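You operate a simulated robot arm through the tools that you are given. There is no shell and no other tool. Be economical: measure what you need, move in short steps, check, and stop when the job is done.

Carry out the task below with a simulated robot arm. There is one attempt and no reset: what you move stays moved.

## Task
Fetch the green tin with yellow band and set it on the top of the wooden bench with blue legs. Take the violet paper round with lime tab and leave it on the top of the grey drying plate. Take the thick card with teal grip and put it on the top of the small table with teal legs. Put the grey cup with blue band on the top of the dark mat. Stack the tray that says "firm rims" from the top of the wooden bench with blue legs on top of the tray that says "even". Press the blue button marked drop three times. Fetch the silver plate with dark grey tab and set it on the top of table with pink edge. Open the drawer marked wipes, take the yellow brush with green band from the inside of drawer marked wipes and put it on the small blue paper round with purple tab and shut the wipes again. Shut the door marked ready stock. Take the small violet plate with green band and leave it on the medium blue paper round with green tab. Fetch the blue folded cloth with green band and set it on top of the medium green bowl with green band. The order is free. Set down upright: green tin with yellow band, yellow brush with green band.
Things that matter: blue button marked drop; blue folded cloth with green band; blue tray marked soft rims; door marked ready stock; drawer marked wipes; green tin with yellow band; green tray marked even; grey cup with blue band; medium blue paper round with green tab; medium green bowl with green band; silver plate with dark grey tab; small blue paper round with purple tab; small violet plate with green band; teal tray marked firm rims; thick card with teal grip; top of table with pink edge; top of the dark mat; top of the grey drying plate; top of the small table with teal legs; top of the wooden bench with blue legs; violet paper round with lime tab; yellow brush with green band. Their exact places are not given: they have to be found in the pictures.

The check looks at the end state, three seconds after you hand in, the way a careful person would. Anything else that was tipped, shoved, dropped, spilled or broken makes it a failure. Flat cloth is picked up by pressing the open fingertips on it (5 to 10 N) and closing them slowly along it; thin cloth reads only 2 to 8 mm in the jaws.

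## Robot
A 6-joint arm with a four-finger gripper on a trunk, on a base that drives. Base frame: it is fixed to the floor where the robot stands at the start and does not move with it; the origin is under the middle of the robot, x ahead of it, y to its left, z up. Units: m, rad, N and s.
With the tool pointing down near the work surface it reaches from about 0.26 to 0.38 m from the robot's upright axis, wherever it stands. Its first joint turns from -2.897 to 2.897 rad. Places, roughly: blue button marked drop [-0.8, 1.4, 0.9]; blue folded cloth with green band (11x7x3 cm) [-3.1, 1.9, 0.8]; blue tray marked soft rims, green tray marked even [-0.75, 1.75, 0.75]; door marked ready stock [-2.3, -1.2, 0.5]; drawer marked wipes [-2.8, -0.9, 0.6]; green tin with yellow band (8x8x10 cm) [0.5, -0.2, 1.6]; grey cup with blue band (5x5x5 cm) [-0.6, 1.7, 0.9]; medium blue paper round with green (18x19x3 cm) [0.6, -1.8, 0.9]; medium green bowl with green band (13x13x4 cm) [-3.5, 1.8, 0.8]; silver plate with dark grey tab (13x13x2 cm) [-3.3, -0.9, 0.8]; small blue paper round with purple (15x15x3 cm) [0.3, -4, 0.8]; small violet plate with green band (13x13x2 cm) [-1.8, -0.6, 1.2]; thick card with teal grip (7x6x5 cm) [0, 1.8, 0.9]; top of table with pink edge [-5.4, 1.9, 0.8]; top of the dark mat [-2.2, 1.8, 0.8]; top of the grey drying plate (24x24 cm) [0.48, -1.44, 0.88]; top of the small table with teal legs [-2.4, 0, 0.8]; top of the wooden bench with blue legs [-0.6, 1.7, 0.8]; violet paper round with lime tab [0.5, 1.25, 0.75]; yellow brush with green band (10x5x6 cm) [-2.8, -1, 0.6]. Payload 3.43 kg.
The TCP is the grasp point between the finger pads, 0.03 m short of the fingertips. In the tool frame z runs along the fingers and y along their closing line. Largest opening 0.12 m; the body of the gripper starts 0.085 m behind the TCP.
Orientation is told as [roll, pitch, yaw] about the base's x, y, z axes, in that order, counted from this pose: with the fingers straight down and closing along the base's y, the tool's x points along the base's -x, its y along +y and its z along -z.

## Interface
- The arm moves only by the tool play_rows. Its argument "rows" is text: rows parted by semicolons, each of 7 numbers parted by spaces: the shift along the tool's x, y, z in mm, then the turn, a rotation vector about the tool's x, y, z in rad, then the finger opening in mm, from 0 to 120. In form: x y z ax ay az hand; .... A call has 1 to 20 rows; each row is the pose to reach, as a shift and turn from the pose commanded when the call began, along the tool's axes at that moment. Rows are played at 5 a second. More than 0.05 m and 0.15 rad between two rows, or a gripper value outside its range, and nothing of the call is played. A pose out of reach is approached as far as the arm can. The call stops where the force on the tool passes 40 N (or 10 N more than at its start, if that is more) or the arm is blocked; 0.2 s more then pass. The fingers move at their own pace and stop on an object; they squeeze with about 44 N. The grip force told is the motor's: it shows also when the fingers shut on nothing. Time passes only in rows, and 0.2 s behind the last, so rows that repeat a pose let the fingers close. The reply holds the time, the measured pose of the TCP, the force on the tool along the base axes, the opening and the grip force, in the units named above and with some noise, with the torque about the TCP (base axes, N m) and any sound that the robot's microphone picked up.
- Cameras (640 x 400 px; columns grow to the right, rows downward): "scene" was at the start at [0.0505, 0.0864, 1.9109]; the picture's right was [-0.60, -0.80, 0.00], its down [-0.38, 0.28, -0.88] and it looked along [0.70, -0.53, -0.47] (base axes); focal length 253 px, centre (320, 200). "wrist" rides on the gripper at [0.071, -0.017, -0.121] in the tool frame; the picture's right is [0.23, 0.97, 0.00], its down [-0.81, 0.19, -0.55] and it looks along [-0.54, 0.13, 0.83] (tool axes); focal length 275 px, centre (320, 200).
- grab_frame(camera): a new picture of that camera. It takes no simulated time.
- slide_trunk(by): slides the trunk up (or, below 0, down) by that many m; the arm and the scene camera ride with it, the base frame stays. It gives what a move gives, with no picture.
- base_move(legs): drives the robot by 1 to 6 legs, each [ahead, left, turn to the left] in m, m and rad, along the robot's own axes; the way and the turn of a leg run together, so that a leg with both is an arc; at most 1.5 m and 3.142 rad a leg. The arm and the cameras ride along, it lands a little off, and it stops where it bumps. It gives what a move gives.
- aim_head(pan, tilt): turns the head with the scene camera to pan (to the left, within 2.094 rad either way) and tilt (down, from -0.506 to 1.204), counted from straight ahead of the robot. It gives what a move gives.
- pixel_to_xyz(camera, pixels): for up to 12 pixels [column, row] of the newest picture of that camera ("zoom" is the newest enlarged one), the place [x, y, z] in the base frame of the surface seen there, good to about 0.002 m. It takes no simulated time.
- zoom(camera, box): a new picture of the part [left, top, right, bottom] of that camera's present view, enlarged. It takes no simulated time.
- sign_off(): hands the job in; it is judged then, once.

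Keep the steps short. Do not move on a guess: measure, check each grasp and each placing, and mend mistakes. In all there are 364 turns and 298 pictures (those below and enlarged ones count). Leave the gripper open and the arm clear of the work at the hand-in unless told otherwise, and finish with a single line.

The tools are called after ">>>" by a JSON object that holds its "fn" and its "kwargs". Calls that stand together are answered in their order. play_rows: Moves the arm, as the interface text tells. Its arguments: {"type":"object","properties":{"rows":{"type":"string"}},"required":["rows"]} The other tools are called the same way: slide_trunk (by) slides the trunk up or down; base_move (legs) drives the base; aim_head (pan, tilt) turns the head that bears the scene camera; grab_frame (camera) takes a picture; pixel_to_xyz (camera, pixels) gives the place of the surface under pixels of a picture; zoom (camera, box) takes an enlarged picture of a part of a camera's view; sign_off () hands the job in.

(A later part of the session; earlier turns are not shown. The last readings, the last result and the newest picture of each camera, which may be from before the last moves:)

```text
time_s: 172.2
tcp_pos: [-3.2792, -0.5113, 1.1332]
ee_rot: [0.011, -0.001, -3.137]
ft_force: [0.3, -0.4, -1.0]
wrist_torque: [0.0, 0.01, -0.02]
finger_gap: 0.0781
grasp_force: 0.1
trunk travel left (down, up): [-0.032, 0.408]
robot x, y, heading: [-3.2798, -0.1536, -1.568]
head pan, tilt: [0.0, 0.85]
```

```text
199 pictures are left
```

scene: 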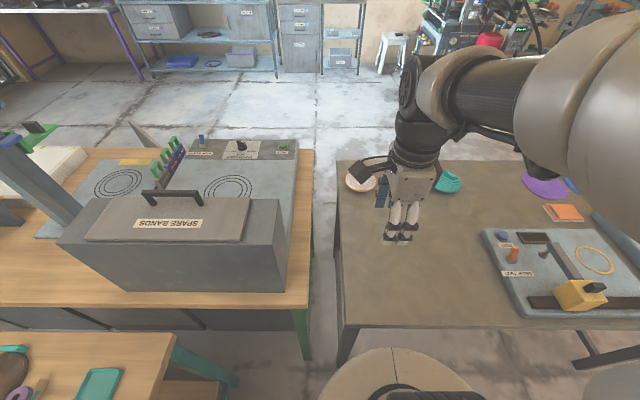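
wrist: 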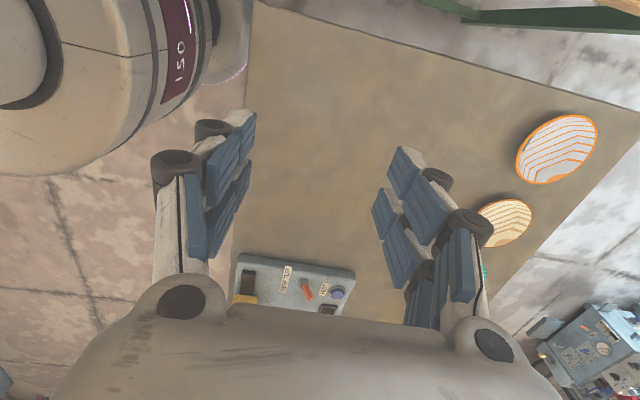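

>>> {"fn": "zoom", "kwargs": {"camera": "wrist", "box": [460, 90, 620, 260]}}

>>> {"fn": "pixel_to_xyz", "kwargs": {"camera": "wrist", "pixels": [[520, 165], [593, 130], [560, 118], [548, 183], [556, 150], [585, 165], [480, 150]]}}

>>> {"fn": "zoom", "kwargs": {"camera": "scene", "box": [320, 150, 600, 260]}}

```text
2.35 times, centred on (540, 175) of wrist
```

zoom: 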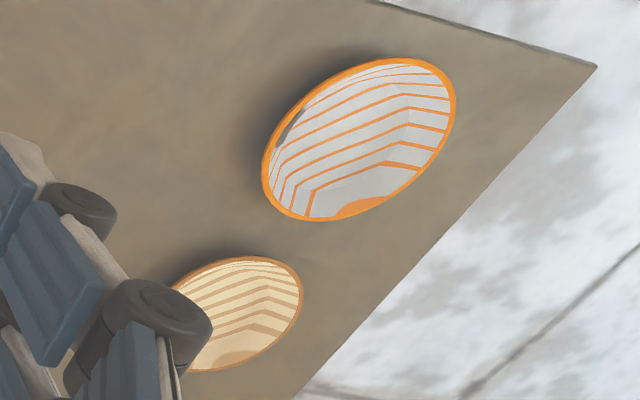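

```text
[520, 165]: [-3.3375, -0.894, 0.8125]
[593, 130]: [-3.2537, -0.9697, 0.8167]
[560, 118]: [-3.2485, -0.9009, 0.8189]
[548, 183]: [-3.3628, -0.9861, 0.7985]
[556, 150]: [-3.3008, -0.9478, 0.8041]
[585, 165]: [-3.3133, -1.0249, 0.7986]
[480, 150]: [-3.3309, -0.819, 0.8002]
```

```text
2.29 times, centred on (460, 205) of scene
```

zoom: 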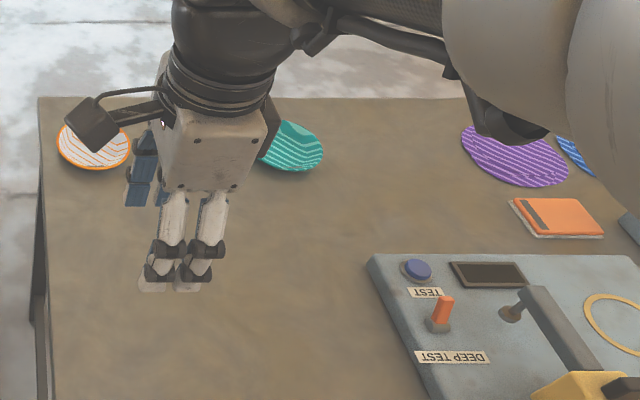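

Yes: a small dark grey tab on its front rim; this is the plate. Centre ≈(-3.30,-0.945), rim z≈0.818. I get 5 cm closer and bring the gripper above the near rim, closing line along y.

>>> {"fn": "base_move", "kwargs": {"legs": [[0.055, 0, 0]]}}

>>> {"fn": "play_rows", "kwargs": {"rows": "-5 40 0 0 0 0 60; -10 80 0 0 0 0 60; -15 120 0 0 0 0 60; -20 160 15 0 0 0 60; -20 200 50 0 0 0 50; -20 235 85 0 0 0 50; -20 270 120 0 0 0 50; -20 290 160 0 0 0 50; -20 290 190 0 0 0 50; -20 290 190 0 0 0 50"}}

>>> {"fn": "grab_frame", "kwargs": {"camera": "wrist"}}

```text
time_s: 173.2
tcp_pos: [-3.2807, -0.5685, 1.1338]
ee_rot: [0.007, 0.001, -3.137]
ft_force: [-0.7, 0.1, 0.1]
wrist_torque: [0.04, 0.06, 0.04]
finger_gap: 0.078
grasp_force: 0.0
trunk travel left (down, up): [-0.032, 0.408]
robot x, y, heading: [-3.2823, -0.2125, -1.559]
head pan, tilt: [0.0, 0.85]
```

```text
refused: row 5 steps farther than a row can; nothing moved
```

```text
196 pictures are left
```

wrist: 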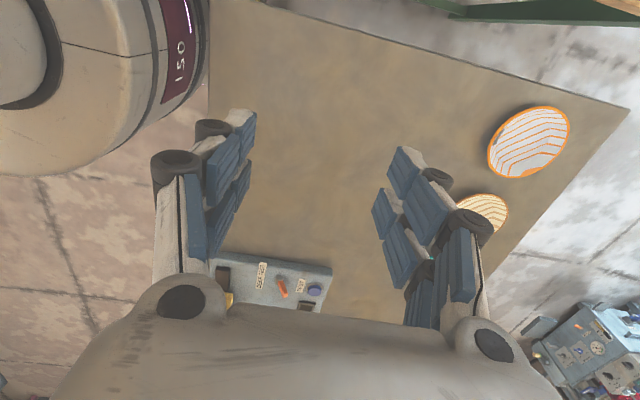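

>>> {"fn": "play_rows", "kwargs": {"rows": "-5 40 0 0 0 0 60; -10 80 0 0 0 0 60; -15 120 0 0 0 0 60; -20 160 10 0 0 0 60; -20 190 45 0 0 0 50; -20 220 80 0 0 0 50; -20 250 115 0 0 0 50; -20 275 150 0 0 0 50; -20 290 185 0 0 0 50; -20 290 185 0 0 0 50"}}

>>> {"fn": "grab_frame", "kwargs": {"camera": "wrist"}}

```text
time_s: 175.4
tcp_pos: [-3.297, -0.858, 0.9504]
ee_rot: [0.011, 0.001, -3.136]
ft_force: [-0.3, 0.4, -1.0]
wrist_torque: [-0.01, -0.01, -0.01]
finger_gap: 0.0499
grasp_force: 0.1
trunk travel left (down, up): [-0.032, 0.408]
robot x, y, heading: [-3.2787, -0.2087, -1.565]
head pan, tilt: [0.0, 0.85]
```

```text
195 pictures are left
```

wrist: 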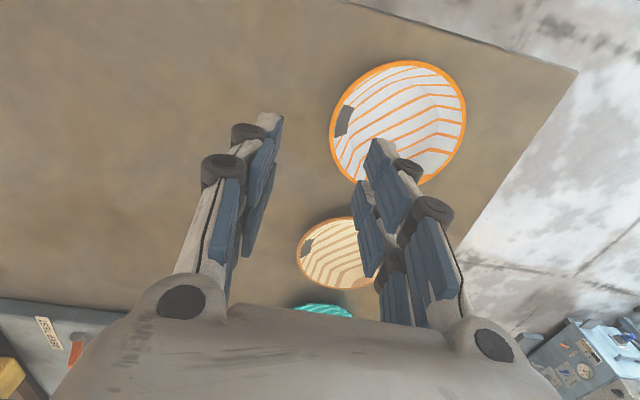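

>>> {"fn": "pixel_to_xyz", "kwargs": {"camera": "wrist", "pixels": [[330, 130], [343, 120], [352, 122], [400, 62], [465, 100], [345, 165], [450, 155], [400, 110], [340, 95], [362, 122], [378, 115], [440, 70]]}}

>>> {"fn": "zoom", "kwargs": {"camera": "wrist", "box": [310, 50, 480, 200]}}

```text
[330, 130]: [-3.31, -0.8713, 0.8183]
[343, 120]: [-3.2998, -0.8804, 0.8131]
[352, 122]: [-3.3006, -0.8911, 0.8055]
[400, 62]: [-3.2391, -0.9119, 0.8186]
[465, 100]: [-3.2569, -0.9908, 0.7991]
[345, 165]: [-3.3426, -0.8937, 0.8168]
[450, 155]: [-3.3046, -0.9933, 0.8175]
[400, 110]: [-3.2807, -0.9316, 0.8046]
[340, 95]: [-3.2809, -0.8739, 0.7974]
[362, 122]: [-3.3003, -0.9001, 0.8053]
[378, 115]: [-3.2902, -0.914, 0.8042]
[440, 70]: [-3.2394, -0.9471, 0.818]
```

```text
2.67 times, centred on (395, 125) of wrist
```

zoom: 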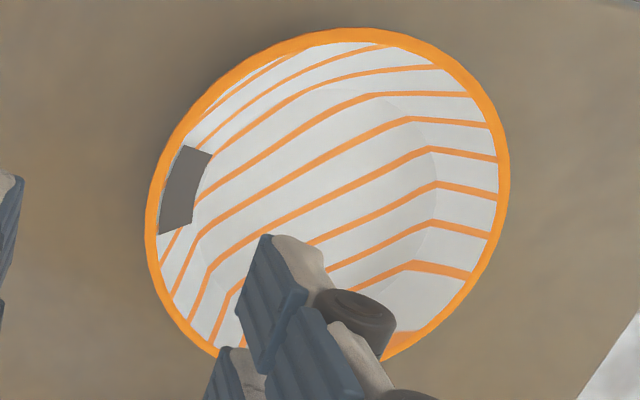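

Near rim at y≈-0.871, rim top 0.818, inside floor 0.805: the wall slopes about 36°. A vertical pinch would twist the plate, so I tilt the tool 30° outward, along the wall. First tilt at a safe height.

>>> {"fn": "play_rows", "kwargs": {"rows": "-1 -8 5 -0.107 0 0 40; -2 -16 10 -0.214 0 0 30; -3 -24 20 -0.321 0 0 20; -4 -32 30 -0.428 0 0 14; -5 -37 40 -0.535 0 0 14; -5 -37 45 -0.535 0 0 14; -5 -37 45 -0.535 0 0 14"}}

>>> {"fn": "grab_frame", "kwargs": {"camera": "wrist"}}

>>> {"fn": "zoom", "kwargs": {"camera": "scene", "box": [310, 140, 450, 240]}}

```text
time_s: 177.0
tcp_pos: [-3.3033, -0.8233, 0.9069]
ee_rot: [0.542, 0.0, -3.137]
ft_force: [0.7, -0.3, -0.3]
wrist_torque: [0.01, -0.01, -0.01]
finger_gap: 0.0141
grasp_force: 0.1
out of reach, approached as far as the arm can: row 5, 6
trunk travel left (down, up): [-0.032, 0.408]
robot x, y, heading: [-3.2799, -0.2086, -1.561]
head pan, tilt: [0.0, 0.85]
```

```text
193 pictures are left
```

wrist: 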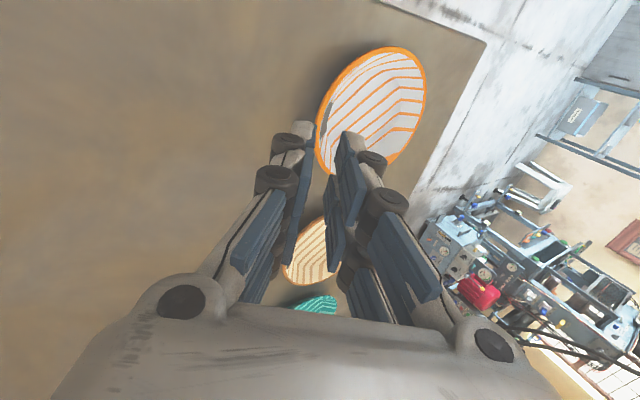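

```text
4.00 times, centred on (380, 190) of scene
```

zoom: 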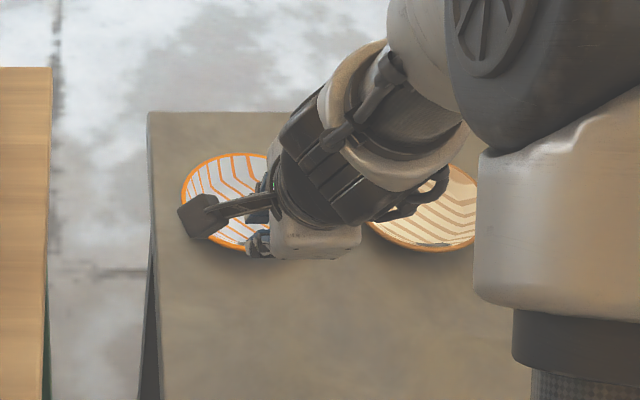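

Tilt is 31° pointing outward as wanted. Approach along the tool axis to 25 mm short and check that the rim is between the tips.

>>> {"fn": "play_rows", "kwargs": {"rows": "0 -5 20 0 0 0 16; 0 -5 40 0 0 0 16; 0 -5 56 0 0 0 16; 0 -5 56 0 0 0 16"}}

>>> {"fn": "zoom", "kwargs": {"camera": "wrist", "box": [240, 20, 480, 200]}}

>>> {"fn": "pixel_to_xyz", "kwargs": {"camera": "zoom", "pixels": [[165, 330], [190, 290], [250, 330], [205, 250], [225, 200], [190, 350], [240, 230]]}}

```text
time_s: 178.0
tcp_pos: [-3.3019, -0.8464, 0.8571]
ee_rot: [0.545, 0.0, -3.135]
ft_force: [0.2, 0.6, 0.5]
wrist_torque: [-0.03, -0.02, 0.01]
finger_gap: 0.016
grasp_force: 0.0
out of reach, approached as far as the arm can: row 1
trunk travel left (down, up): [-0.032, 0.408]
robot x, y, heading: [-3.2837, -0.2119, -1.564]
head pan, tilt: [0.0, 0.85]
```

```text
2.22 times, centred on (360, 110) of wrist
```

zoom: 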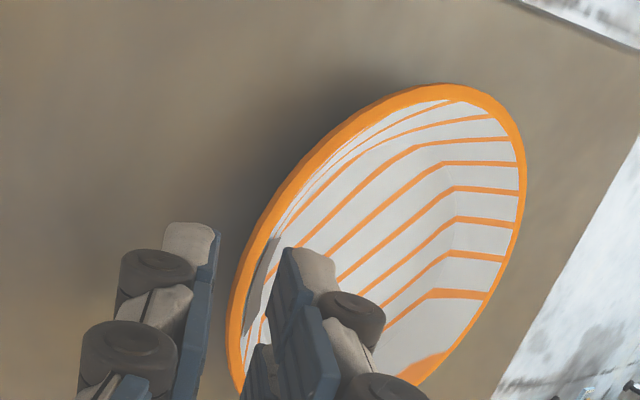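

```text
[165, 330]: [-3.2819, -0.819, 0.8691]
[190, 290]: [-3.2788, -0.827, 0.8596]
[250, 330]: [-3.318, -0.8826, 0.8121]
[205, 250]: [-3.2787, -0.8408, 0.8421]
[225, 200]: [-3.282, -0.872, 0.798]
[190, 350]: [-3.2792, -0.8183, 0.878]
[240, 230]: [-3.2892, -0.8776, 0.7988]
```

The rim lies between the tips. Advance 26 mm and close.

>>> {"fn": "play_rows", "kwargs": {"rows": "0 0 10 0 0 0 16; 0 0 18 0 0 0 16; 0 0 25 0 0 0 16; 0 0 25 0 0 0 16; 0 0 25 0 0 0 10; 0 0 25 0 0 0 6; 0 0 25 0 0 0 2; 0 0 25 0 0 0 0; 0 0 25 0 0 0 0; 0 0 25 0 0 0 0"}}

>>> {"fn": "grab_frame", "kwargs": {"camera": "wrist"}}

```text
time_s: 180.2
tcp_pos: [-3.301, -0.8604, 0.8363]
ee_rot: [0.547, 0.003, -3.136]
ft_force: [-0.7, -2.3, 10.6]
wrist_torque: [-0.49, 0.2, 0.03]
finger_gap: 0.006
grasp_force: 39.2
trunk travel left (down, up): [-0.032, 0.408]
robot x, y, heading: [-3.2848, -0.2088, -1.558]
head pan, tilt: [0.0, 0.85]
```

```text
190 pictures are left
```

wrist: 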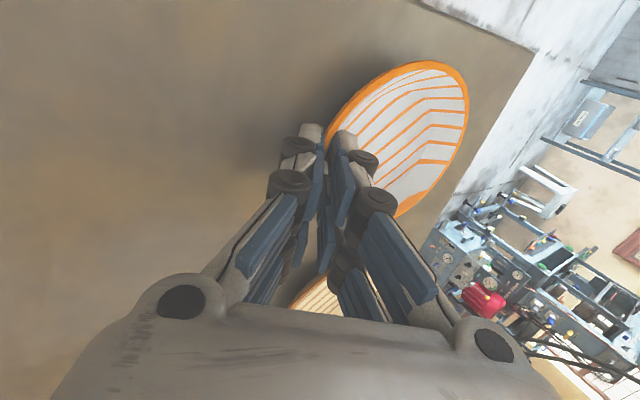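

Pinched at 6 mm. Lift 40 mm straight up and check the hang.

>>> {"fn": "play_rows", "kwargs": {"rows": "0 5 -9 0 0 0 0; 0 10 -17 0 0 0 0; 0 21 -34 0 0 0 0; 0 21 -34 0 0 0 0"}}

>>> {"fn": "grab_frame", "kwargs": {"camera": "wrist"}}

>>> {"fn": "pixel_to_xyz", "kwargs": {"camera": "wrist", "pixels": [[400, 72], [462, 85], [455, 140], [410, 200], [430, 120], [400, 140], [350, 100], [395, 170]]}}

```text
time_s: 181.2
tcp_pos: [-3.3024, -0.8606, 0.8698]
ee_rot: [0.543, 0.005, -3.136]
ft_force: [-0.2, 0.1, 0.0]
wrist_torque: [0.02, 0.01, 0.01]
finger_gap: 0.0061
grasp_force: 37.0
out of reach, approached as far as the arm can: row 2, 3, 4
trunk travel left (down, up): [-0.032, 0.408]
robot x, y, heading: [-3.2857, -0.2107, -1.563]
head pan, tilt: [0.0, 0.85]
```

```text
189 pictures are left
```

wrist: 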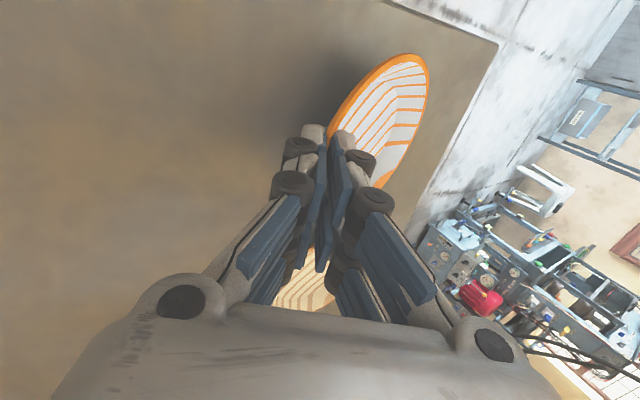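

```text
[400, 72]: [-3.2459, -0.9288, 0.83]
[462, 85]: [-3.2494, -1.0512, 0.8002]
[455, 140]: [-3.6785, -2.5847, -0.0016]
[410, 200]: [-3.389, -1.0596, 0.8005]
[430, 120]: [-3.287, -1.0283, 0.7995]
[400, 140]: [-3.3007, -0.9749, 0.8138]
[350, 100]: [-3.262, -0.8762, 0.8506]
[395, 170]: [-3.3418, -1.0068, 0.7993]
```

The plate hangs tilted by some 20°, held at its rim; that is expected. I pull up and back to clear the table, then look again.

>>> {"fn": "play_rows", "kwargs": {"rows": "0 -4.3 -47 0 0 0 0; 0 -8.6 -94 0 0 0 0; 0 -13 -141 0 0 0 0; 0 -17.2 -188 0 0 0 0; 0 -21.4 -235 0 0 0 0; 0 -21.4 -235 0 0 0 0"}}

>>> {"fn": "grab_frame", "kwargs": {"camera": "wrist"}}

>>> {"fn": "grab_frame", "kwargs": {"camera": "scene"}}

```text
time_s: 182.6
tcp_pos: [-3.3028, -0.7203, 1.0607]
ee_rot: [0.545, -0.001, -3.139]
ft_force: [0.2, -0.1, -1.1]
wrist_torque: [-0.01, -0.02, -0.03]
finger_gap: 0.0059
grasp_force: 37.0
trunk travel left (down, up): [-0.032, 0.408]
robot x, y, heading: [-3.2846, -0.211, -1.568]
head pan, tilt: [0.0, 0.85]
```

```text
188 pictures are left
```

wrist: 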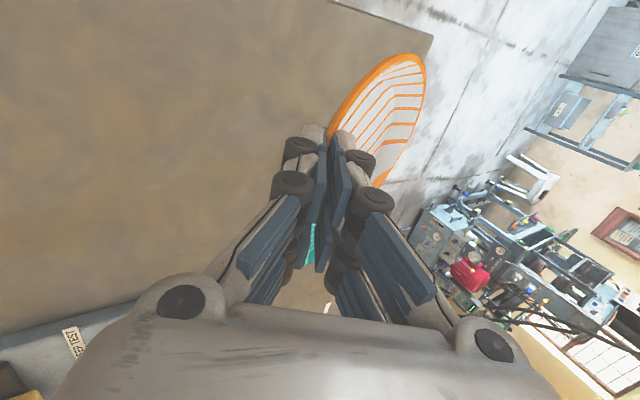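

```text
187 pictures are left
```

scene: 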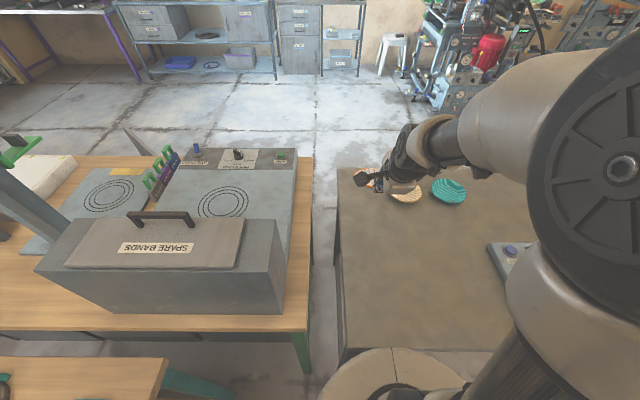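

>>> {"fn": "pixel_to_xyz", "kwargs": {"camera": "wrist", "pixels": [[400, 68], [385, 85], [350, 100], [400, 100], [400, 140], [380, 110], [415, 90], [390, 120], [380, 170], [410, 130]]}}

>>> {"fn": "zoom", "kwargs": {"camera": "wrist", "box": [290, 30, 450, 200]}}

```text
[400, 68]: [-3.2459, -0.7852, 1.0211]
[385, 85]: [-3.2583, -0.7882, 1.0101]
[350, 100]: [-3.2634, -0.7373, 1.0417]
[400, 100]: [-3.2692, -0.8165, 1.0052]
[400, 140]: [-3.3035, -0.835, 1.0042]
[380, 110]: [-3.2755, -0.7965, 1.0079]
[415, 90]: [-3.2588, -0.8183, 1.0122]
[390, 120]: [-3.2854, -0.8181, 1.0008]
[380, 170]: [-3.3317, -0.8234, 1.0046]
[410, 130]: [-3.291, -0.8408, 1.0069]
```

```text
2.35 times, centred on (370, 115) of wrist
```

zoom: 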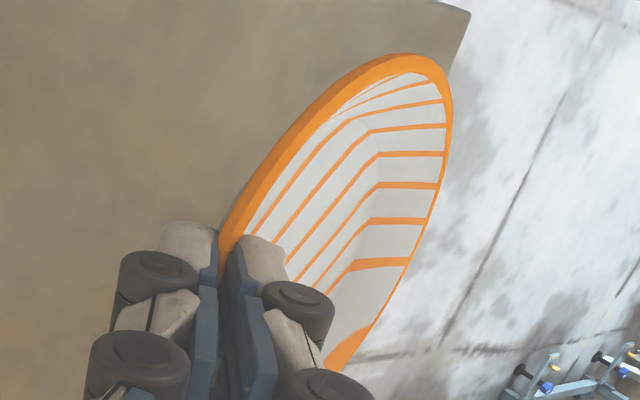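

The plate's rim slopes 23°, so a tool tilt of about 54° would set it level. I back away, turn west and look for the pink-edged table.

>>> {"fn": "base_move", "kwargs": {"legs": [[-0.85, 0, 0], [0, 0, -1.57]]}}

>>> {"fn": "aim_head", "kwargs": {"pan": -0.3, "tilt": 0.4}}

>>> {"fn": "grab_frame", "kwargs": {"camera": "scene"}}

```text
time_s: 190.8
tcp_pos: [-3.7974, 0.6383, 1.0615]
ee_rot: [0.544, -0.001, 1.579]
ft_force: [-0.7, 0.2, 0.7]
wrist_torque: [-0.03, 0.02, -0.01]
finger_gap: 0.006
grasp_force: 37.1
trunk travel left (down, up): [-0.032, 0.408]
robot x, y, heading: [-3.286, 0.6219, -3.131]
head pan, tilt: [0.0, 0.85]
```

```text
time_s: 191.7
tcp_pos: [-3.7969, 0.6384, 1.0612]
ee_rot: [0.545, -0.001, 1.582]
ft_force: [0.1, -0.7, 0.3]
wrist_torque: [0.01, -0.02, -0.03]
finger_gap: 0.0059
grasp_force: 36.8
trunk travel left (down, up): [-0.032, 0.408]
robot x, y, heading: [-3.2847, 0.6234, -3.127]
head pan, tilt: [-0.3, 0.4]
```

```text
185 pictures are left
```

scene: 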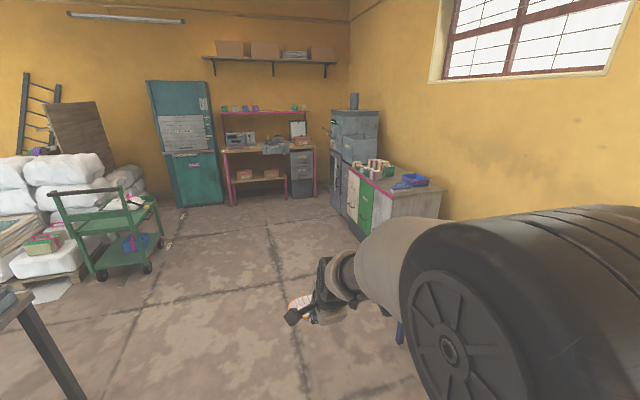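

>>> {"fn": "zoom", "kwargs": {"camera": "scene", "box": [200, 80, 460, 260]}}

>>> {"fn": "pixel_to_xyz", "kwargs": {"camera": "zoom", "pixels": [[430, 225], [560, 255], [480, 255], [590, 270], [120, 155], [300, 170], [390, 200], [350, 220], [150, 170], [450, 200]]}}

```text
2.22 times, centred on (330, 170) of scene
```

zoom: 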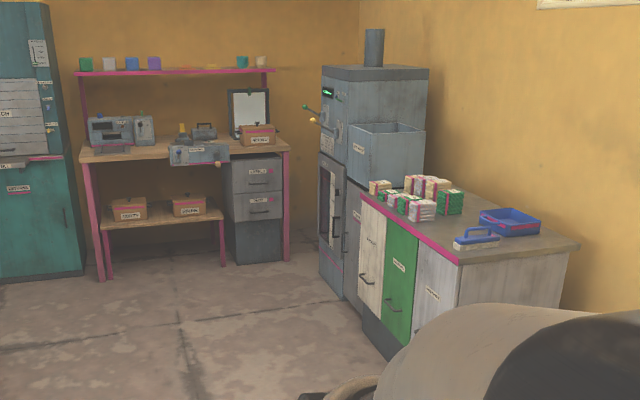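

```text
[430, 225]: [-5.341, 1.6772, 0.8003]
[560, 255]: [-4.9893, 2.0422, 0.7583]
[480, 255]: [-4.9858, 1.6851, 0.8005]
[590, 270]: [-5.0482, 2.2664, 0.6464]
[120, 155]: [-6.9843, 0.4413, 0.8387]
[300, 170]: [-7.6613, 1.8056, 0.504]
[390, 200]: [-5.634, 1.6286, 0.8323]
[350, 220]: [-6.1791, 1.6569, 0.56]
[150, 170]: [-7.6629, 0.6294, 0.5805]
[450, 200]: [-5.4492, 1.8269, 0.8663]
```

The pink-edged cabinet bench spans x≈-5.7…-4.99, front y≈1.6, top 0.80. I drive there and look.

>>> {"fn": "base_move", "kwargs": {"legs": [[1.4, 0, 0], [0.5, 0, 0], [0, 0, -1.57]]}}

>>> {"fn": "aim_head", "kwargs": {"pan": 0.0, "tilt": 0.6}}

>>> {"fn": "grab_frame", "kwargs": {"camera": "scene"}}

```text
time_s: 205.0
tcp_pos: [-5.1451, 1.0936, 1.0616]
ee_rot: [0.544, 0.0, 0.015]
ft_force: [0.6, 0.5, 0.4]
wrist_torque: [-0.01, 0.0, 0.03]
finger_gap: 0.006
grasp_force: 36.9
trunk travel left (down, up): [-0.032, 0.408]
robot x, y, heading: [-5.1638, 0.5839, 1.589]
head pan, tilt: [-0.3, 0.4]
```

```text
time_s: 205.8
tcp_pos: [-5.1457, 1.0939, 1.0613]
ee_rot: [0.543, 0.0, 0.015]
ft_force: [0.9, -0.5, 0.3]
wrist_torque: [0.0, -0.01, 0.0]
finger_gap: 0.0058
grasp_force: 36.4
trunk travel left (down, up): [-0.032, 0.408]
robot x, y, heading: [-5.1575, 0.5806, 1.585]
head pan, tilt: [0.0, 0.6]
```

```text
183 pictures are left
```

scene: 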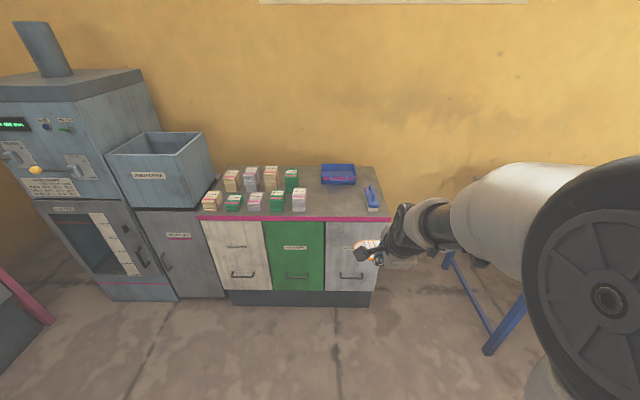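

>>> {"fn": "zoom", "kwargs": {"camera": "scene", "box": [190, 150, 400, 270]}}

>>> {"fn": "pixel_to_xyz", "kwargs": {"camera": "zoom", "pixels": [[30, 205], [610, 205], [355, 180], [310, 180], [450, 170], [440, 200], [395, 100], [500, 110], [540, 170], [420, 150], [565, 60], [330, 195]]}}

```text
3.05 times, centred on (295, 210) of scene
```

zoom: 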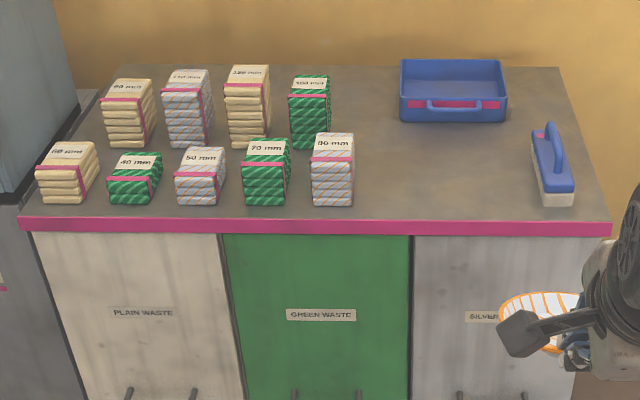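

```text
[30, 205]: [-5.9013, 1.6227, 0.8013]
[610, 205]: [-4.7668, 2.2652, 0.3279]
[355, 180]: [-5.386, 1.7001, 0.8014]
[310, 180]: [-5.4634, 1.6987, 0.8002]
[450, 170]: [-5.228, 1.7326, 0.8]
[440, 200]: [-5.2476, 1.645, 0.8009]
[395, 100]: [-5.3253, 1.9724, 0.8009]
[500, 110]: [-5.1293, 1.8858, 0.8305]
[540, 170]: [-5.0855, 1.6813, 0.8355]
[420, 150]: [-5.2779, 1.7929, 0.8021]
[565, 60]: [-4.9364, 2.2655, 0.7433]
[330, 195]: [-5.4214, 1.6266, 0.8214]
```

Free patch around (-5.245,1.76). I drive up to y≈1.18.

>>> {"fn": "base_move", "kwargs": {"legs": [[0.6, 0.1, -0.015]]}}

```text
time_s: 209.3
tcp_pos: [-5.2498, 1.7057, 1.0622]
ee_rot: [0.544, 0.001, 0.006]
ft_force: [1.3, 0.5, -0.2]
wrist_torque: [-0.05, -0.05, 0.02]
finger_gap: 0.0061
grasp_force: 36.6
trunk travel left (down, up): [-0.032, 0.408]
robot x, y, heading: [-5.2723, 1.1941, 1.577]
head pan, tilt: [0.0, 0.6]
```

Above the patch. Tilt the tool to ~51° while lowering to z≈0.90.

>>> {"fn": "play_rows", "kwargs": {"rows": "0 -21 25 -0.07 0 0 0; 0 -42 50 -0.14 0 0 0; 0 -64 75 -0.21 0 0 0; 0 -85 100 -0.28 0 0 0; 0 -106 125 -0.346 0 0 0; 0 -106 125 -0.346 0 0 0"}}

>>> {"fn": "grab_frame", "kwargs": {"camera": "wrist"}}

>>> {"fn": "zoom", "kwargs": {"camera": "scene", "box": [190, 150, 430, 300]}}

```text
time_s: 210.7
tcp_pos: [-5.2164, 1.677, 0.9023]
ee_rot: [0.89, 0.042, 0.032]
ft_force: [6.9, 0.3, 0.0]
wrist_torque: [0.01, 0.24, 0.36]
finger_gap: 0.0059
grasp_force: 36.9
out of reach, approached as far as the arm can: row 2, 3, 4, 5, 6
trunk travel left (down, up): [-0.032, 0.408]
robot x, y, heading: [-5.2687, 1.1981, 1.577]
head pan, tilt: [0.0, 0.6]
```

```text
181 pictures are left
```

wrist: 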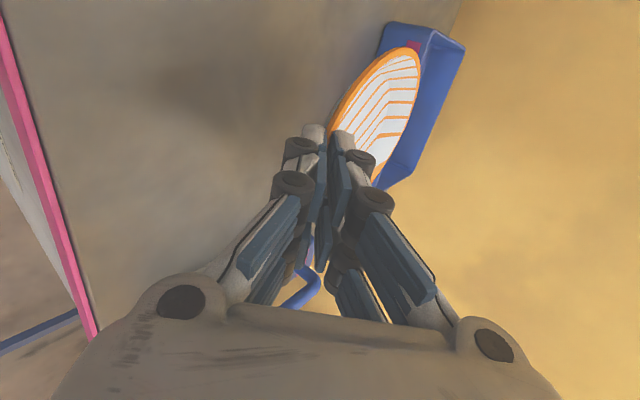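

```text
2.67 times, centred on (310, 225) of scene
```

zoom: 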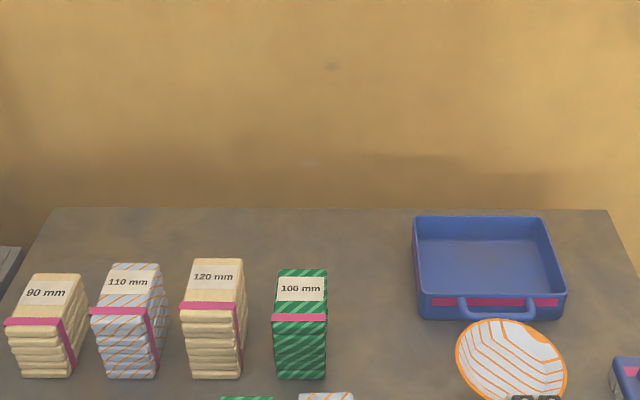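

The arm could not quite make this pose (it is folded too near); there is a side force of 7 N. I raise it, and give it more distance by backing the base 0.15 m.

>>> {"fn": "play_rows", "kwargs": {"rows": "0 25 -20 0 0 0 0; 0 50 -40 0 0 0 0; 0 75 -60 0 0 0 0; 0 75 -60 0 0 0 0"}}

>>> {"fn": "aim_head", "kwargs": {"pan": 0.0, "tilt": 0.9}}

>>> {"fn": "grab_frame", "kwargs": {"camera": "scene"}}

```text
time_s: 211.7
tcp_pos: [-5.2149, 1.6794, 0.9998]
ee_rot: [0.891, -0.002, 0.005]
ft_force: [-0.8, 0.1, -0.3]
wrist_torque: [-0.04, -0.01, 0.0]
finger_gap: 0.006
grasp_force: 36.8
out of reach, approached as far as the arm can: row 1
trunk travel left (down, up): [-0.032, 0.408]
robot x, y, heading: [-5.267, 1.1982, 1.577]
head pan, tilt: [0.0, 0.6]
```

```text
time_s: 212.5
tcp_pos: [-5.2156, 1.6786, 0.9992]
ee_rot: [0.89, 0.0, 0.006]
ft_force: [-0.4, 0.3, 0.4]
wrist_torque: [-0.05, 0.0, 0.0]
finger_gap: 0.0059
grasp_force: 36.6
trunk travel left (down, up): [-0.032, 0.408]
robot x, y, heading: [-5.2699, 1.1932, 1.575]
head pan, tilt: [0.0, 0.901]
```

```text
179 pictures are left
```

scene: 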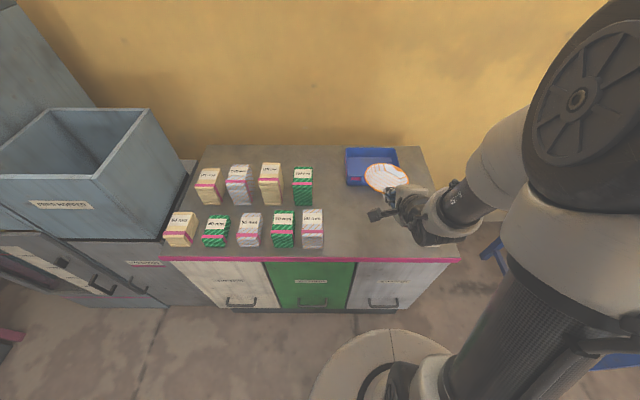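

At z≈1.0 the pose is good, force gone. Back the base 0.2 m and stretch the arm instead.

>>> {"fn": "base_move", "kwargs": {"legs": [[-0.2, 0, 0]]}}

>>> {"fn": "play_rows", "kwargs": {"rows": "8 25 31 0 0 0 0; 16 50 62 0 0 0 0; 24 75 93 0 0 0 0; 30 100 124 0 0 0 0; 30 126 155 0 0 0 0; 30 126 155 0 0 0 0"}}

```text
time_s: 214.1
tcp_pos: [-5.2143, 1.4813, 1.0003]
ee_rot: [0.892, 0.0, 0.007]
ft_force: [-0.4, -0.5, 0.4]
wrist_torque: [-0.01, 0.02, 0.02]
finger_gap: 0.0059
grasp_force: 37.0
trunk travel left (down, up): [-0.032, 0.408]
robot x, y, heading: [-5.2669, 0.9978, 1.574]
head pan, tilt: [0.0, 0.901]
```

```text
time_s: 215.4
tcp_pos: [-5.2426, 1.6795, 1.0034]
ee_rot: [0.887, 0.004, 0.012]
ft_force: [-0.8, 1.3, -0.4]
wrist_torque: [0.02, -0.01, -0.01]
finger_gap: 0.006
grasp_force: 36.3
out of reach, approached as far as the arm can: row 2, 3, 4
trunk travel left (down, up): [-0.032, 0.408]
robot x, y, heading: [-5.2745, 0.997, 1.58]
head pan, tilt: [0.0, 0.901]
```

Now descend straight to z≈0.86.

>>> {"fn": "play_rows", "kwargs": {"rows": "0 -28 22.5 0 0 0 0; 0 -56 45 0 0 0 0; 0 -84 68 0 0 0 0; 0 -111 90 0 0 0 0; 0 -111 90 0 0 0 0"}}

>>> {"fn": "grab_frame", "kwargs": {"camera": "wrist"}}

>>> {"fn": "zoom", "kwargs": {"camera": "scene", "box": [310, 90, 470, 210]}}

```text
time_s: 216.7
tcp_pos: [-5.2224, 1.6885, 0.8643]
ee_rot: [0.885, 0.023, 0.033]
ft_force: [0.1, 1.0, -0.4]
wrist_torque: [0.0, -0.01, -0.01]
finger_gap: 0.0059
grasp_force: 36.8
out of reach, approached as far as the arm can: row 1, 2, 3, 4, 5
trunk travel left (down, up): [-0.032, 0.408]
robot x, y, heading: [-5.2715, 0.9969, 1.576]
head pan, tilt: [0.0, 0.901]
```

```text
178 pictures are left
```

wrist: 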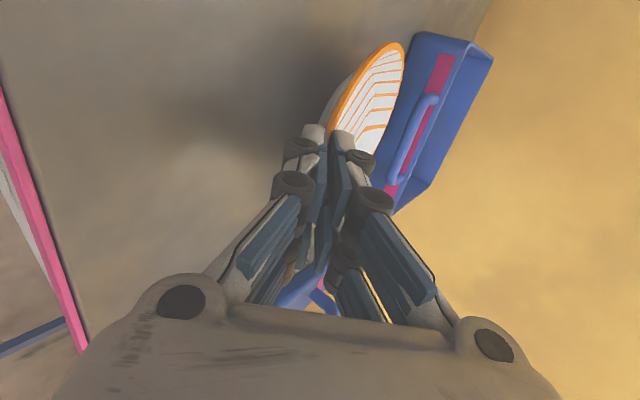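

```text
3.33 times, centred on (390, 150) of scene
```

zoom: 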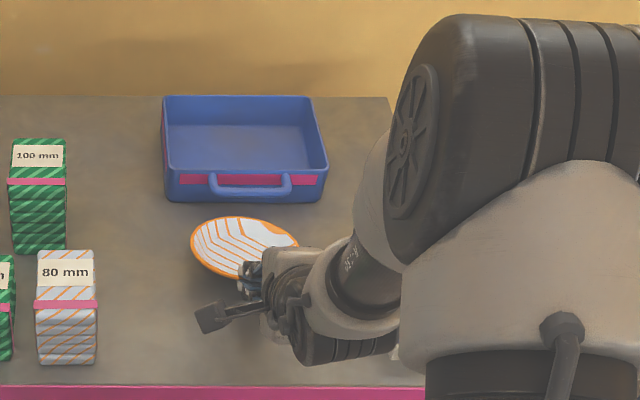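

>>> {"fn": "pixel_to_xyz", "kwargs": {"camera": "wrist", "pixels": [[345, 108], [360, 75], [385, 50], [400, 55], [402, 80], [390, 120], [375, 85], [340, 100]]}}

>>> {"fn": "pixel_to_xyz", "kwargs": {"camera": "zoom", "pixels": [[245, 218], [193, 245], [297, 240], [215, 270], [240, 245], [250, 200], [300, 260]]}}

```text
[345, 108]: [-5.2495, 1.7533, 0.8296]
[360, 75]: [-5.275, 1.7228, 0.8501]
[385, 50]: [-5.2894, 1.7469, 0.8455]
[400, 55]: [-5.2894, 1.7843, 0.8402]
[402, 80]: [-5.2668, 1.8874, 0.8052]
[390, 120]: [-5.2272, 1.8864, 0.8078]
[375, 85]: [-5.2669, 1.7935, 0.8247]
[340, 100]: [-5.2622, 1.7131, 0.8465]
```

```text
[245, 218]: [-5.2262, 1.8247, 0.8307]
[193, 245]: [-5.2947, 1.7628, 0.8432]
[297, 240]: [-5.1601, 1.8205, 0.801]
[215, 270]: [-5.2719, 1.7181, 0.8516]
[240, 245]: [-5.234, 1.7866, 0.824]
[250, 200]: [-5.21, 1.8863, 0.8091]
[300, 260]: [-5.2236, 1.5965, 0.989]
```

Rim still slopes ~10° (far side low, 14 mm above the top). Tilt a bit more (0.13 rad) while lowering 10 mm.

>>> {"fn": "play_rows", "kwargs": {"rows": "0 -2 2 -0.05 0 0 0; 0 -5 4 -0.1 0 0 0; 0 -8 6 -0.14 0 0 0; 0 -8 6 -0.14 0 0 0"}}

>>> {"fn": "zoom", "kwargs": {"camera": "scene", "box": [310, 90, 470, 210]}}

>>> {"fn": "pixel_to_xyz", "kwargs": {"camera": "zoom", "pixels": [[245, 218], [195, 245], [215, 270], [240, 245], [225, 222], [275, 225]]}}

```text
time_s: 217.7
tcp_pos: [-5.199, 1.6892, 0.8571]
ee_rot: [1.026, 0.016, 0.031]
ft_force: [0.2, -0.7, 0.2]
wrist_torque: [-0.02, 0.01, -0.03]
finger_gap: 0.0063
grasp_force: 36.5
out of reach, approached as far as the arm can: row 1, 2, 3, 4
trunk travel left (down, up): [-0.032, 0.408]
robot x, y, heading: [-5.269, 0.9981, 1.579]
head pan, tilt: [0.0, 0.901]
```

```text
3.33 times, centred on (390, 150) of scene
```

zoom: 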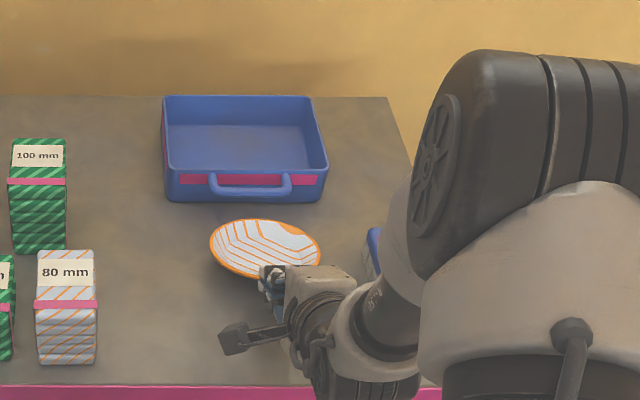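

```text
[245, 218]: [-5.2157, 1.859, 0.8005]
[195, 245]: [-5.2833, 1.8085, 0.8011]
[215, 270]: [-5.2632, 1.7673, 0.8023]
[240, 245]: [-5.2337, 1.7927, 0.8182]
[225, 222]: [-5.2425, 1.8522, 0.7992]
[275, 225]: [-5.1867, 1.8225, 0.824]
```

Nearly level now. Lower in small steps until contact.

>>> {"fn": "play_rows", "kwargs": {"rows": "0 -4 2.5 0 0 0 0; 0 -8.6 5 0 0 0 0; 0 -8.6 5 0 0 0 0"}}

>>> {"fn": "zoom", "kwargs": {"camera": "scene", "box": [310, 90, 470, 210]}}

>>> {"fn": "pixel_to_xyz", "kwargs": {"camera": "zoom", "pixels": [[265, 221], [215, 245], [240, 270], [265, 245], [317, 250], [285, 225]]}}

```text
time_s: 218.4
tcp_pos: [-5.1877, 1.6913, 0.8496]
ee_rot: [1.03, 0.009, 0.021]
ft_force: [-0.5, 1.4, -0.1]
wrist_torque: [-0.03, 0.04, -0.02]
finger_gap: 0.006
grasp_force: 36.3
out of reach, approached as far as the arm can: row 1, 2, 3
trunk travel left (down, up): [-0.032, 0.408]
robot x, y, heading: [-5.2696, 0.9993, 1.584]
head pan, tilt: [0.0, 0.901]
```

```text
3.33 times, centred on (390, 150) of scene
```

zoom: 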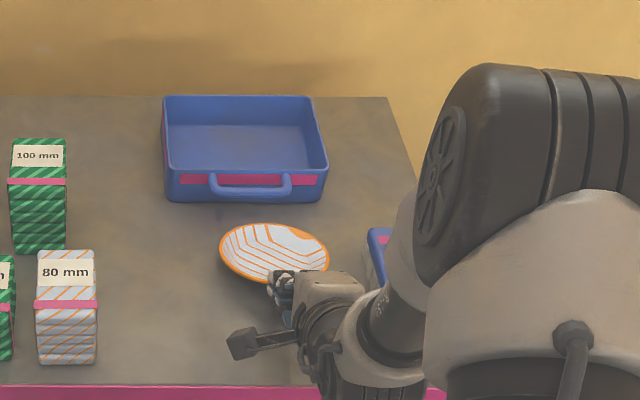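

```text
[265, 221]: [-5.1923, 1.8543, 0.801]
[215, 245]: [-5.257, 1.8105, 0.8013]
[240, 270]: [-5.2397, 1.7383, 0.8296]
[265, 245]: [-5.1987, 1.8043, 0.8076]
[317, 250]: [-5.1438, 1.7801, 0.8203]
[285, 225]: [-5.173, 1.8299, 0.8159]
```

The forearm comes near the blue brush; I check the clearance.

>>> {"fn": "pixel_to_xyz", "kwargs": {"camera": "zoom", "pixels": [[380, 250], [390, 270], [370, 300], [350, 330], [340, 370], [330, 290], [300, 300], [400, 230], [250, 255]]}}

>>> {"fn": "grab_frame", "kwargs": {"camera": "wrist"}}

```text
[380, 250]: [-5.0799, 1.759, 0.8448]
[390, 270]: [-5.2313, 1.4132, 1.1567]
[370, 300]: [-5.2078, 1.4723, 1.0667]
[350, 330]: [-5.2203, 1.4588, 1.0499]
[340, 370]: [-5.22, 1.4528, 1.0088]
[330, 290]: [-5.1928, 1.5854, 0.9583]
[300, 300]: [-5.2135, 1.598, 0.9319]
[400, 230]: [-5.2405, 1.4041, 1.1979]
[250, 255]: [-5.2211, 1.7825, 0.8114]
```

```text
174 pictures are left
```

wrist: 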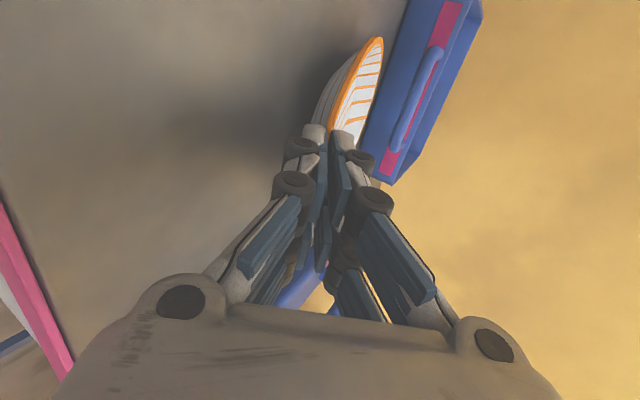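

Clear. Lower 5 mm more with a little shift away from the brush.

>>> {"fn": "play_rows", "kwargs": {"rows": "6 -2 1.5 0 0 0 0; 10 -5 3 0 0 0 0; 10 -5 3 0 0 0 0"}}

>>> {"fn": "zoom", "kwargs": {"camera": "scene", "box": [350, 130, 430, 200]}}

>>> {"fn": "pixel_to_xyz", "kwargs": {"camera": "zoom", "pixels": [[120, 130], [150, 180], [180, 145], [200, 200], [110, 190], [60, 170], [90, 235], [250, 170]]}}

```text
time_s: 219.2
tcp_pos: [-5.1856, 1.693, 0.8431]
ee_rot: [1.027, 0.007, 0.019]
ft_force: [0.5, -0.3, -0.2]
wrist_torque: [0.02, 0.03, 0.05]
finger_gap: 0.0061
grasp_force: 36.6
out of reach, approached as far as the arm can: row 1, 2, 3
trunk travel left (down, up): [-0.032, 0.408]
robot x, y, heading: [-5.268, 0.995, 1.581]
head pan, tilt: [0.0, 0.901]
```

```text
5.71 times, centred on (390, 165) of scene
```

zoom: 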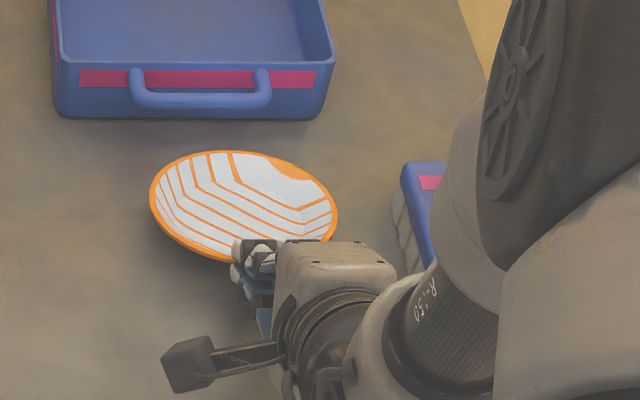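

```text
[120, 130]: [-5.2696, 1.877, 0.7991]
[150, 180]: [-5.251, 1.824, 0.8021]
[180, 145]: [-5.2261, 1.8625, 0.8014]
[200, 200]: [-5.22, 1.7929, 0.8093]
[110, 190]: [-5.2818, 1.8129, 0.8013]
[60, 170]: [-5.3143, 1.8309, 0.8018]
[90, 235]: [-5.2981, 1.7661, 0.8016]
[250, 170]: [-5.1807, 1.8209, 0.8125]
```

>>> {"fn": "play_rows", "kwargs": {"rows": "3 -2 1.2 0 0 0 0; 4 -4 2.5 0 0 0 0; 4 -6 3.5 0 0 0 0; 4 -6 3.5 0 0 0 0"}}

>>> {"fn": "zoom", "kwargs": {"camera": "scene", "box": [350, 130, 430, 200]}}

>>> {"fn": "pixel_to_xyz", "kwargs": {"camera": "zoom", "pixels": [[200, 200], [250, 205], [200, 225], [240, 180], [170, 230], [180, 200]]}}

```text
time_s: 220.2
tcp_pos: [-5.1816, 1.6934, 0.8373]
ee_rot: [1.03, 0.007, 0.019]
ft_force: [0.4, -0.1, -0.5]
wrist_torque: [0.03, 0.02, -0.01]
finger_gap: 0.0058
grasp_force: 36.1
out of reach, approached as far as the arm can: row 1, 2, 3, 4
trunk travel left (down, up): [-0.032, 0.408]
robot x, y, heading: [-5.2687, 0.9971, 1.58]
head pan, tilt: [0.0, 0.901]
```

```text
5.71 times, centred on (390, 165) of scene
```

zoom: 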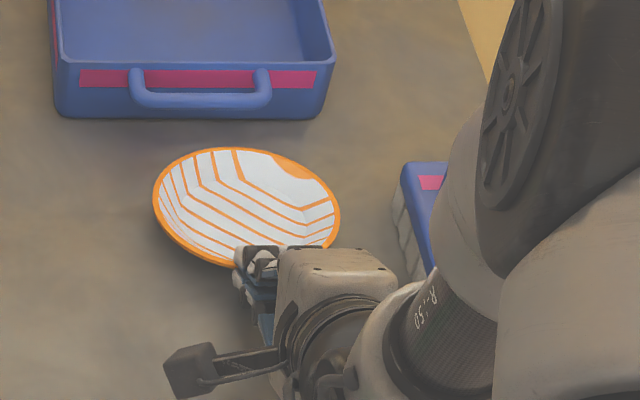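

```text
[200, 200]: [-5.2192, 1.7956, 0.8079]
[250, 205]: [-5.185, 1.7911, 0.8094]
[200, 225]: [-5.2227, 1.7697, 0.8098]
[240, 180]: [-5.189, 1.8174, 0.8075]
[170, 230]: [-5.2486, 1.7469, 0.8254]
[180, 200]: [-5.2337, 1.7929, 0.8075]
```

Floor of the plate is ~3 mm above rest, level within 2°. Open slightly and pull out along the tool axis.

>>> {"fn": "play_rows", "kwargs": {"rows": "0 0 0 0 0 0 8; 0 0 0 0 0 0 12; 0 0 0 0 0 0 16; 0 0 0 0 0 0 16; 0 0 -10 0 0 0 18; 0 0 -25 0 0 0 20; 0 5 -50 0 0 0 20; 0 40 -85 0 0 0 20; 0 80 -110 0 0 0 20; 0 120 -130 0 0 0 20"}}

>>> {"fn": "zoom", "kwargs": {"camera": "scene", "box": [330, 90, 450, 200]}}

```text
time_s: 222.4
tcp_pos: [-5.1836, 1.6418, 1.0093]
ee_rot: [1.03, 0.001, 0.007]
ft_force: [0.1, -0.3, 0.8]
wrist_torque: [0.0, 0.0, -0.01]
finger_gap: 0.0201
grasp_force: 0.0
trunk travel left (down, up): [-0.032, 0.408]
robot x, y, heading: [-5.2674, 0.9998, 1.578]
head pan, tilt: [0.0, 0.901]
```

```text
3.64 times, centred on (390, 145) of scene
```

zoom: 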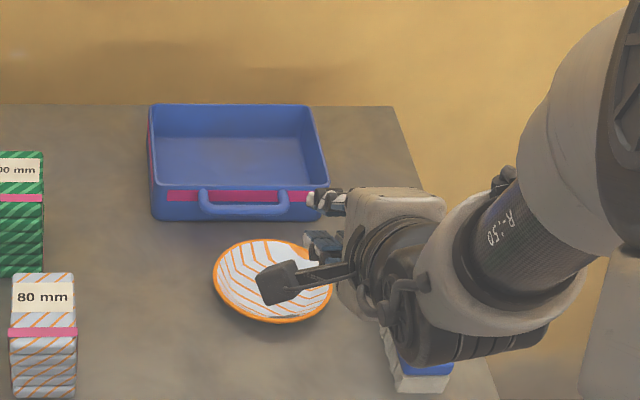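

Silver plate lies flat on the pink-edged table. Back off and bring the tool upright.

>>> {"fn": "base_move", "kwargs": {"legs": [[-0.35, 0, 0]]}}

>>> {"fn": "play_rows", "kwargs": {"rows": "0 0 0 0.13 0 0 40; 0 0 0 0.26 0 0 60; 0 0 0 0.39 0 0 60; 0 0 0 0.52 0 0 60; 0 0 0 0.65 0 0 60; 0 0 0 0.78 0 0 60; 0 0 0 0.91 0 0 60; 0 0 0 1.03 0 0 60; 0 0 0 1.03 0 0 60"}}

>>> {"fn": "grab_frame", "kwargs": {"camera": "scene"}}

```text
time_s: 224.7
tcp_pos: [-5.1787, 1.2912, 1.0093]
ee_rot: [1.031, 0.001, -0.001]
ft_force: [0.5, 0.0, 1.2]
wrist_torque: [-0.04, -0.01, -0.02]
finger_gap: 0.0202
grasp_force: 0.1
trunk travel left (down, up): [-0.032, 0.408]
robot x, y, heading: [-5.2631, 0.6484, 1.574]
head pan, tilt: [0.0, 0.901]
```

```text
time_s: 226.7
tcp_pos: [-5.1777, 1.2921, 1.0085]
ee_rot: [-0.001, 0.001, -0.002]
ft_force: [-0.4, 0.9, -0.9]
wrist_torque: [-0.01, -0.04, -0.02]
finger_gap: 0.06
grasp_force: 0.0
out of reach, approached as far as the arm can: row 3, 4
trunk travel left (down, up): [-0.032, 0.408]
robot x, y, heading: [-5.2666, 0.648, 1.57]
head pan, tilt: [0.0, 0.901]
```

```text
170 pictures are left
```

scene: 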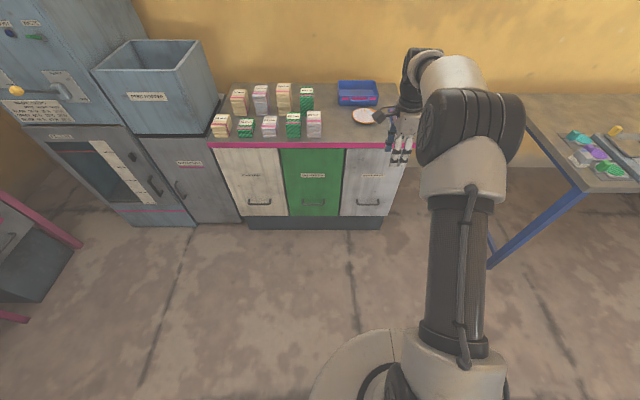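

Next: the wipes drawer and the stock door on the far (south) side of the island. I look for a way round.

>>> {"fn": "base_move", "kwargs": {"legs": [[0, 0, -1.57], [1.0, 0, 0]]}}

>>> {"fn": "aim_head", "kwargs": {"pan": -0.8, "tilt": 0.4}}

>>> {"fn": "grab_frame", "kwargs": {"camera": "scene"}}

>>> {"fn": "aim_head", "kwargs": {"pan": -1.7, "tilt": 0.5}}

>>> {"fn": "grab_frame", "kwargs": {"camera": "scene"}}

```text
time_s: 235.7
tcp_pos: [-3.6395, 0.545, 1.0082]
ee_rot: [-0.001, 0.0, -1.584]
ft_force: [0.4, 1.2, -0.3]
wrist_torque: [0.01, 0.06, 0.02]
finger_gap: 0.06
grasp_force: 0.1
trunk travel left (down, up): [-0.032, 0.408]
robot x, y, heading: [-4.2866, 0.6375, -0.016]
head pan, tilt: [0.0, 0.901]
```

```text
time_s: 236.8
tcp_pos: [-3.6397, 0.5433, 1.0103]
ee_rot: [0.001, 0.0, -1.585]
ft_force: [-0.1, 0.4, 0.8]
wrist_torque: [-0.04, 0.04, -0.02]
finger_gap: 0.0598
grasp_force: 0.0
trunk travel left (down, up): [-0.032, 0.408]
robot x, y, heading: [-4.2821, 0.6378, -0.01]
head pan, tilt: [-0.799, 0.4]
```

```text
169 pictures are left
```

scene: 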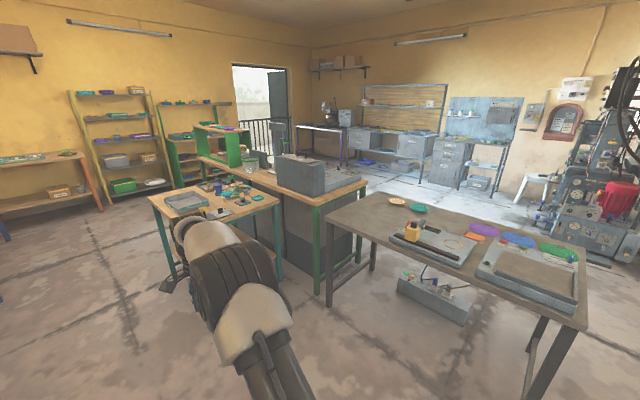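

```text
time_s: 238.0
tcp_pos: [-3.6403, 0.5453, 1.0081]
ee_rot: [0.0, 0.001, -1.585]
ft_force: [0.1, -0.6, -0.7]
wrist_torque: [-0.01, 0.03, -0.04]
finger_gap: 0.0598
grasp_force: 0.0
trunk travel left (down, up): [-0.032, 0.408]
robot x, y, heading: [-4.2847, 0.6445, -0.013]
head pan, tilt: [-1.7, 0.499]
```

```text
168 pictures are left
```

scene: 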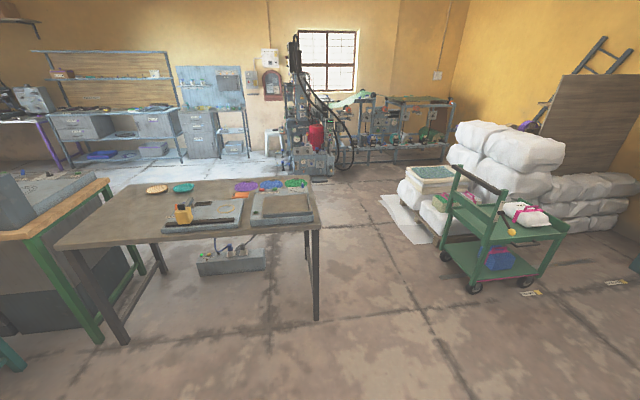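

>>> {"fn": "pixel_to_xyz", "kwargs": {"camera": "scene", "pixels": [[318, 222], [312, 180], [470, 285], [430, 240], [385, 205], [300, 172], [340, 170], [110, 190], [270, 270], [317, 318], [430, 300], [350, 200]]}}

```text
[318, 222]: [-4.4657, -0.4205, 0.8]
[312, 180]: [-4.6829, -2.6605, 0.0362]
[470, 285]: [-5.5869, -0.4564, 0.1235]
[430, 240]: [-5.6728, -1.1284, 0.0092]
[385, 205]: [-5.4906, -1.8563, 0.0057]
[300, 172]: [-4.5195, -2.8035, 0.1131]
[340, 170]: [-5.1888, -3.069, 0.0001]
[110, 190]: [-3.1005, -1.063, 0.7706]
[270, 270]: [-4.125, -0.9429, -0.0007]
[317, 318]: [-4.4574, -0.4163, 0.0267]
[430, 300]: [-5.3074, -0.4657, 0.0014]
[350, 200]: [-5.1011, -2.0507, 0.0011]
```

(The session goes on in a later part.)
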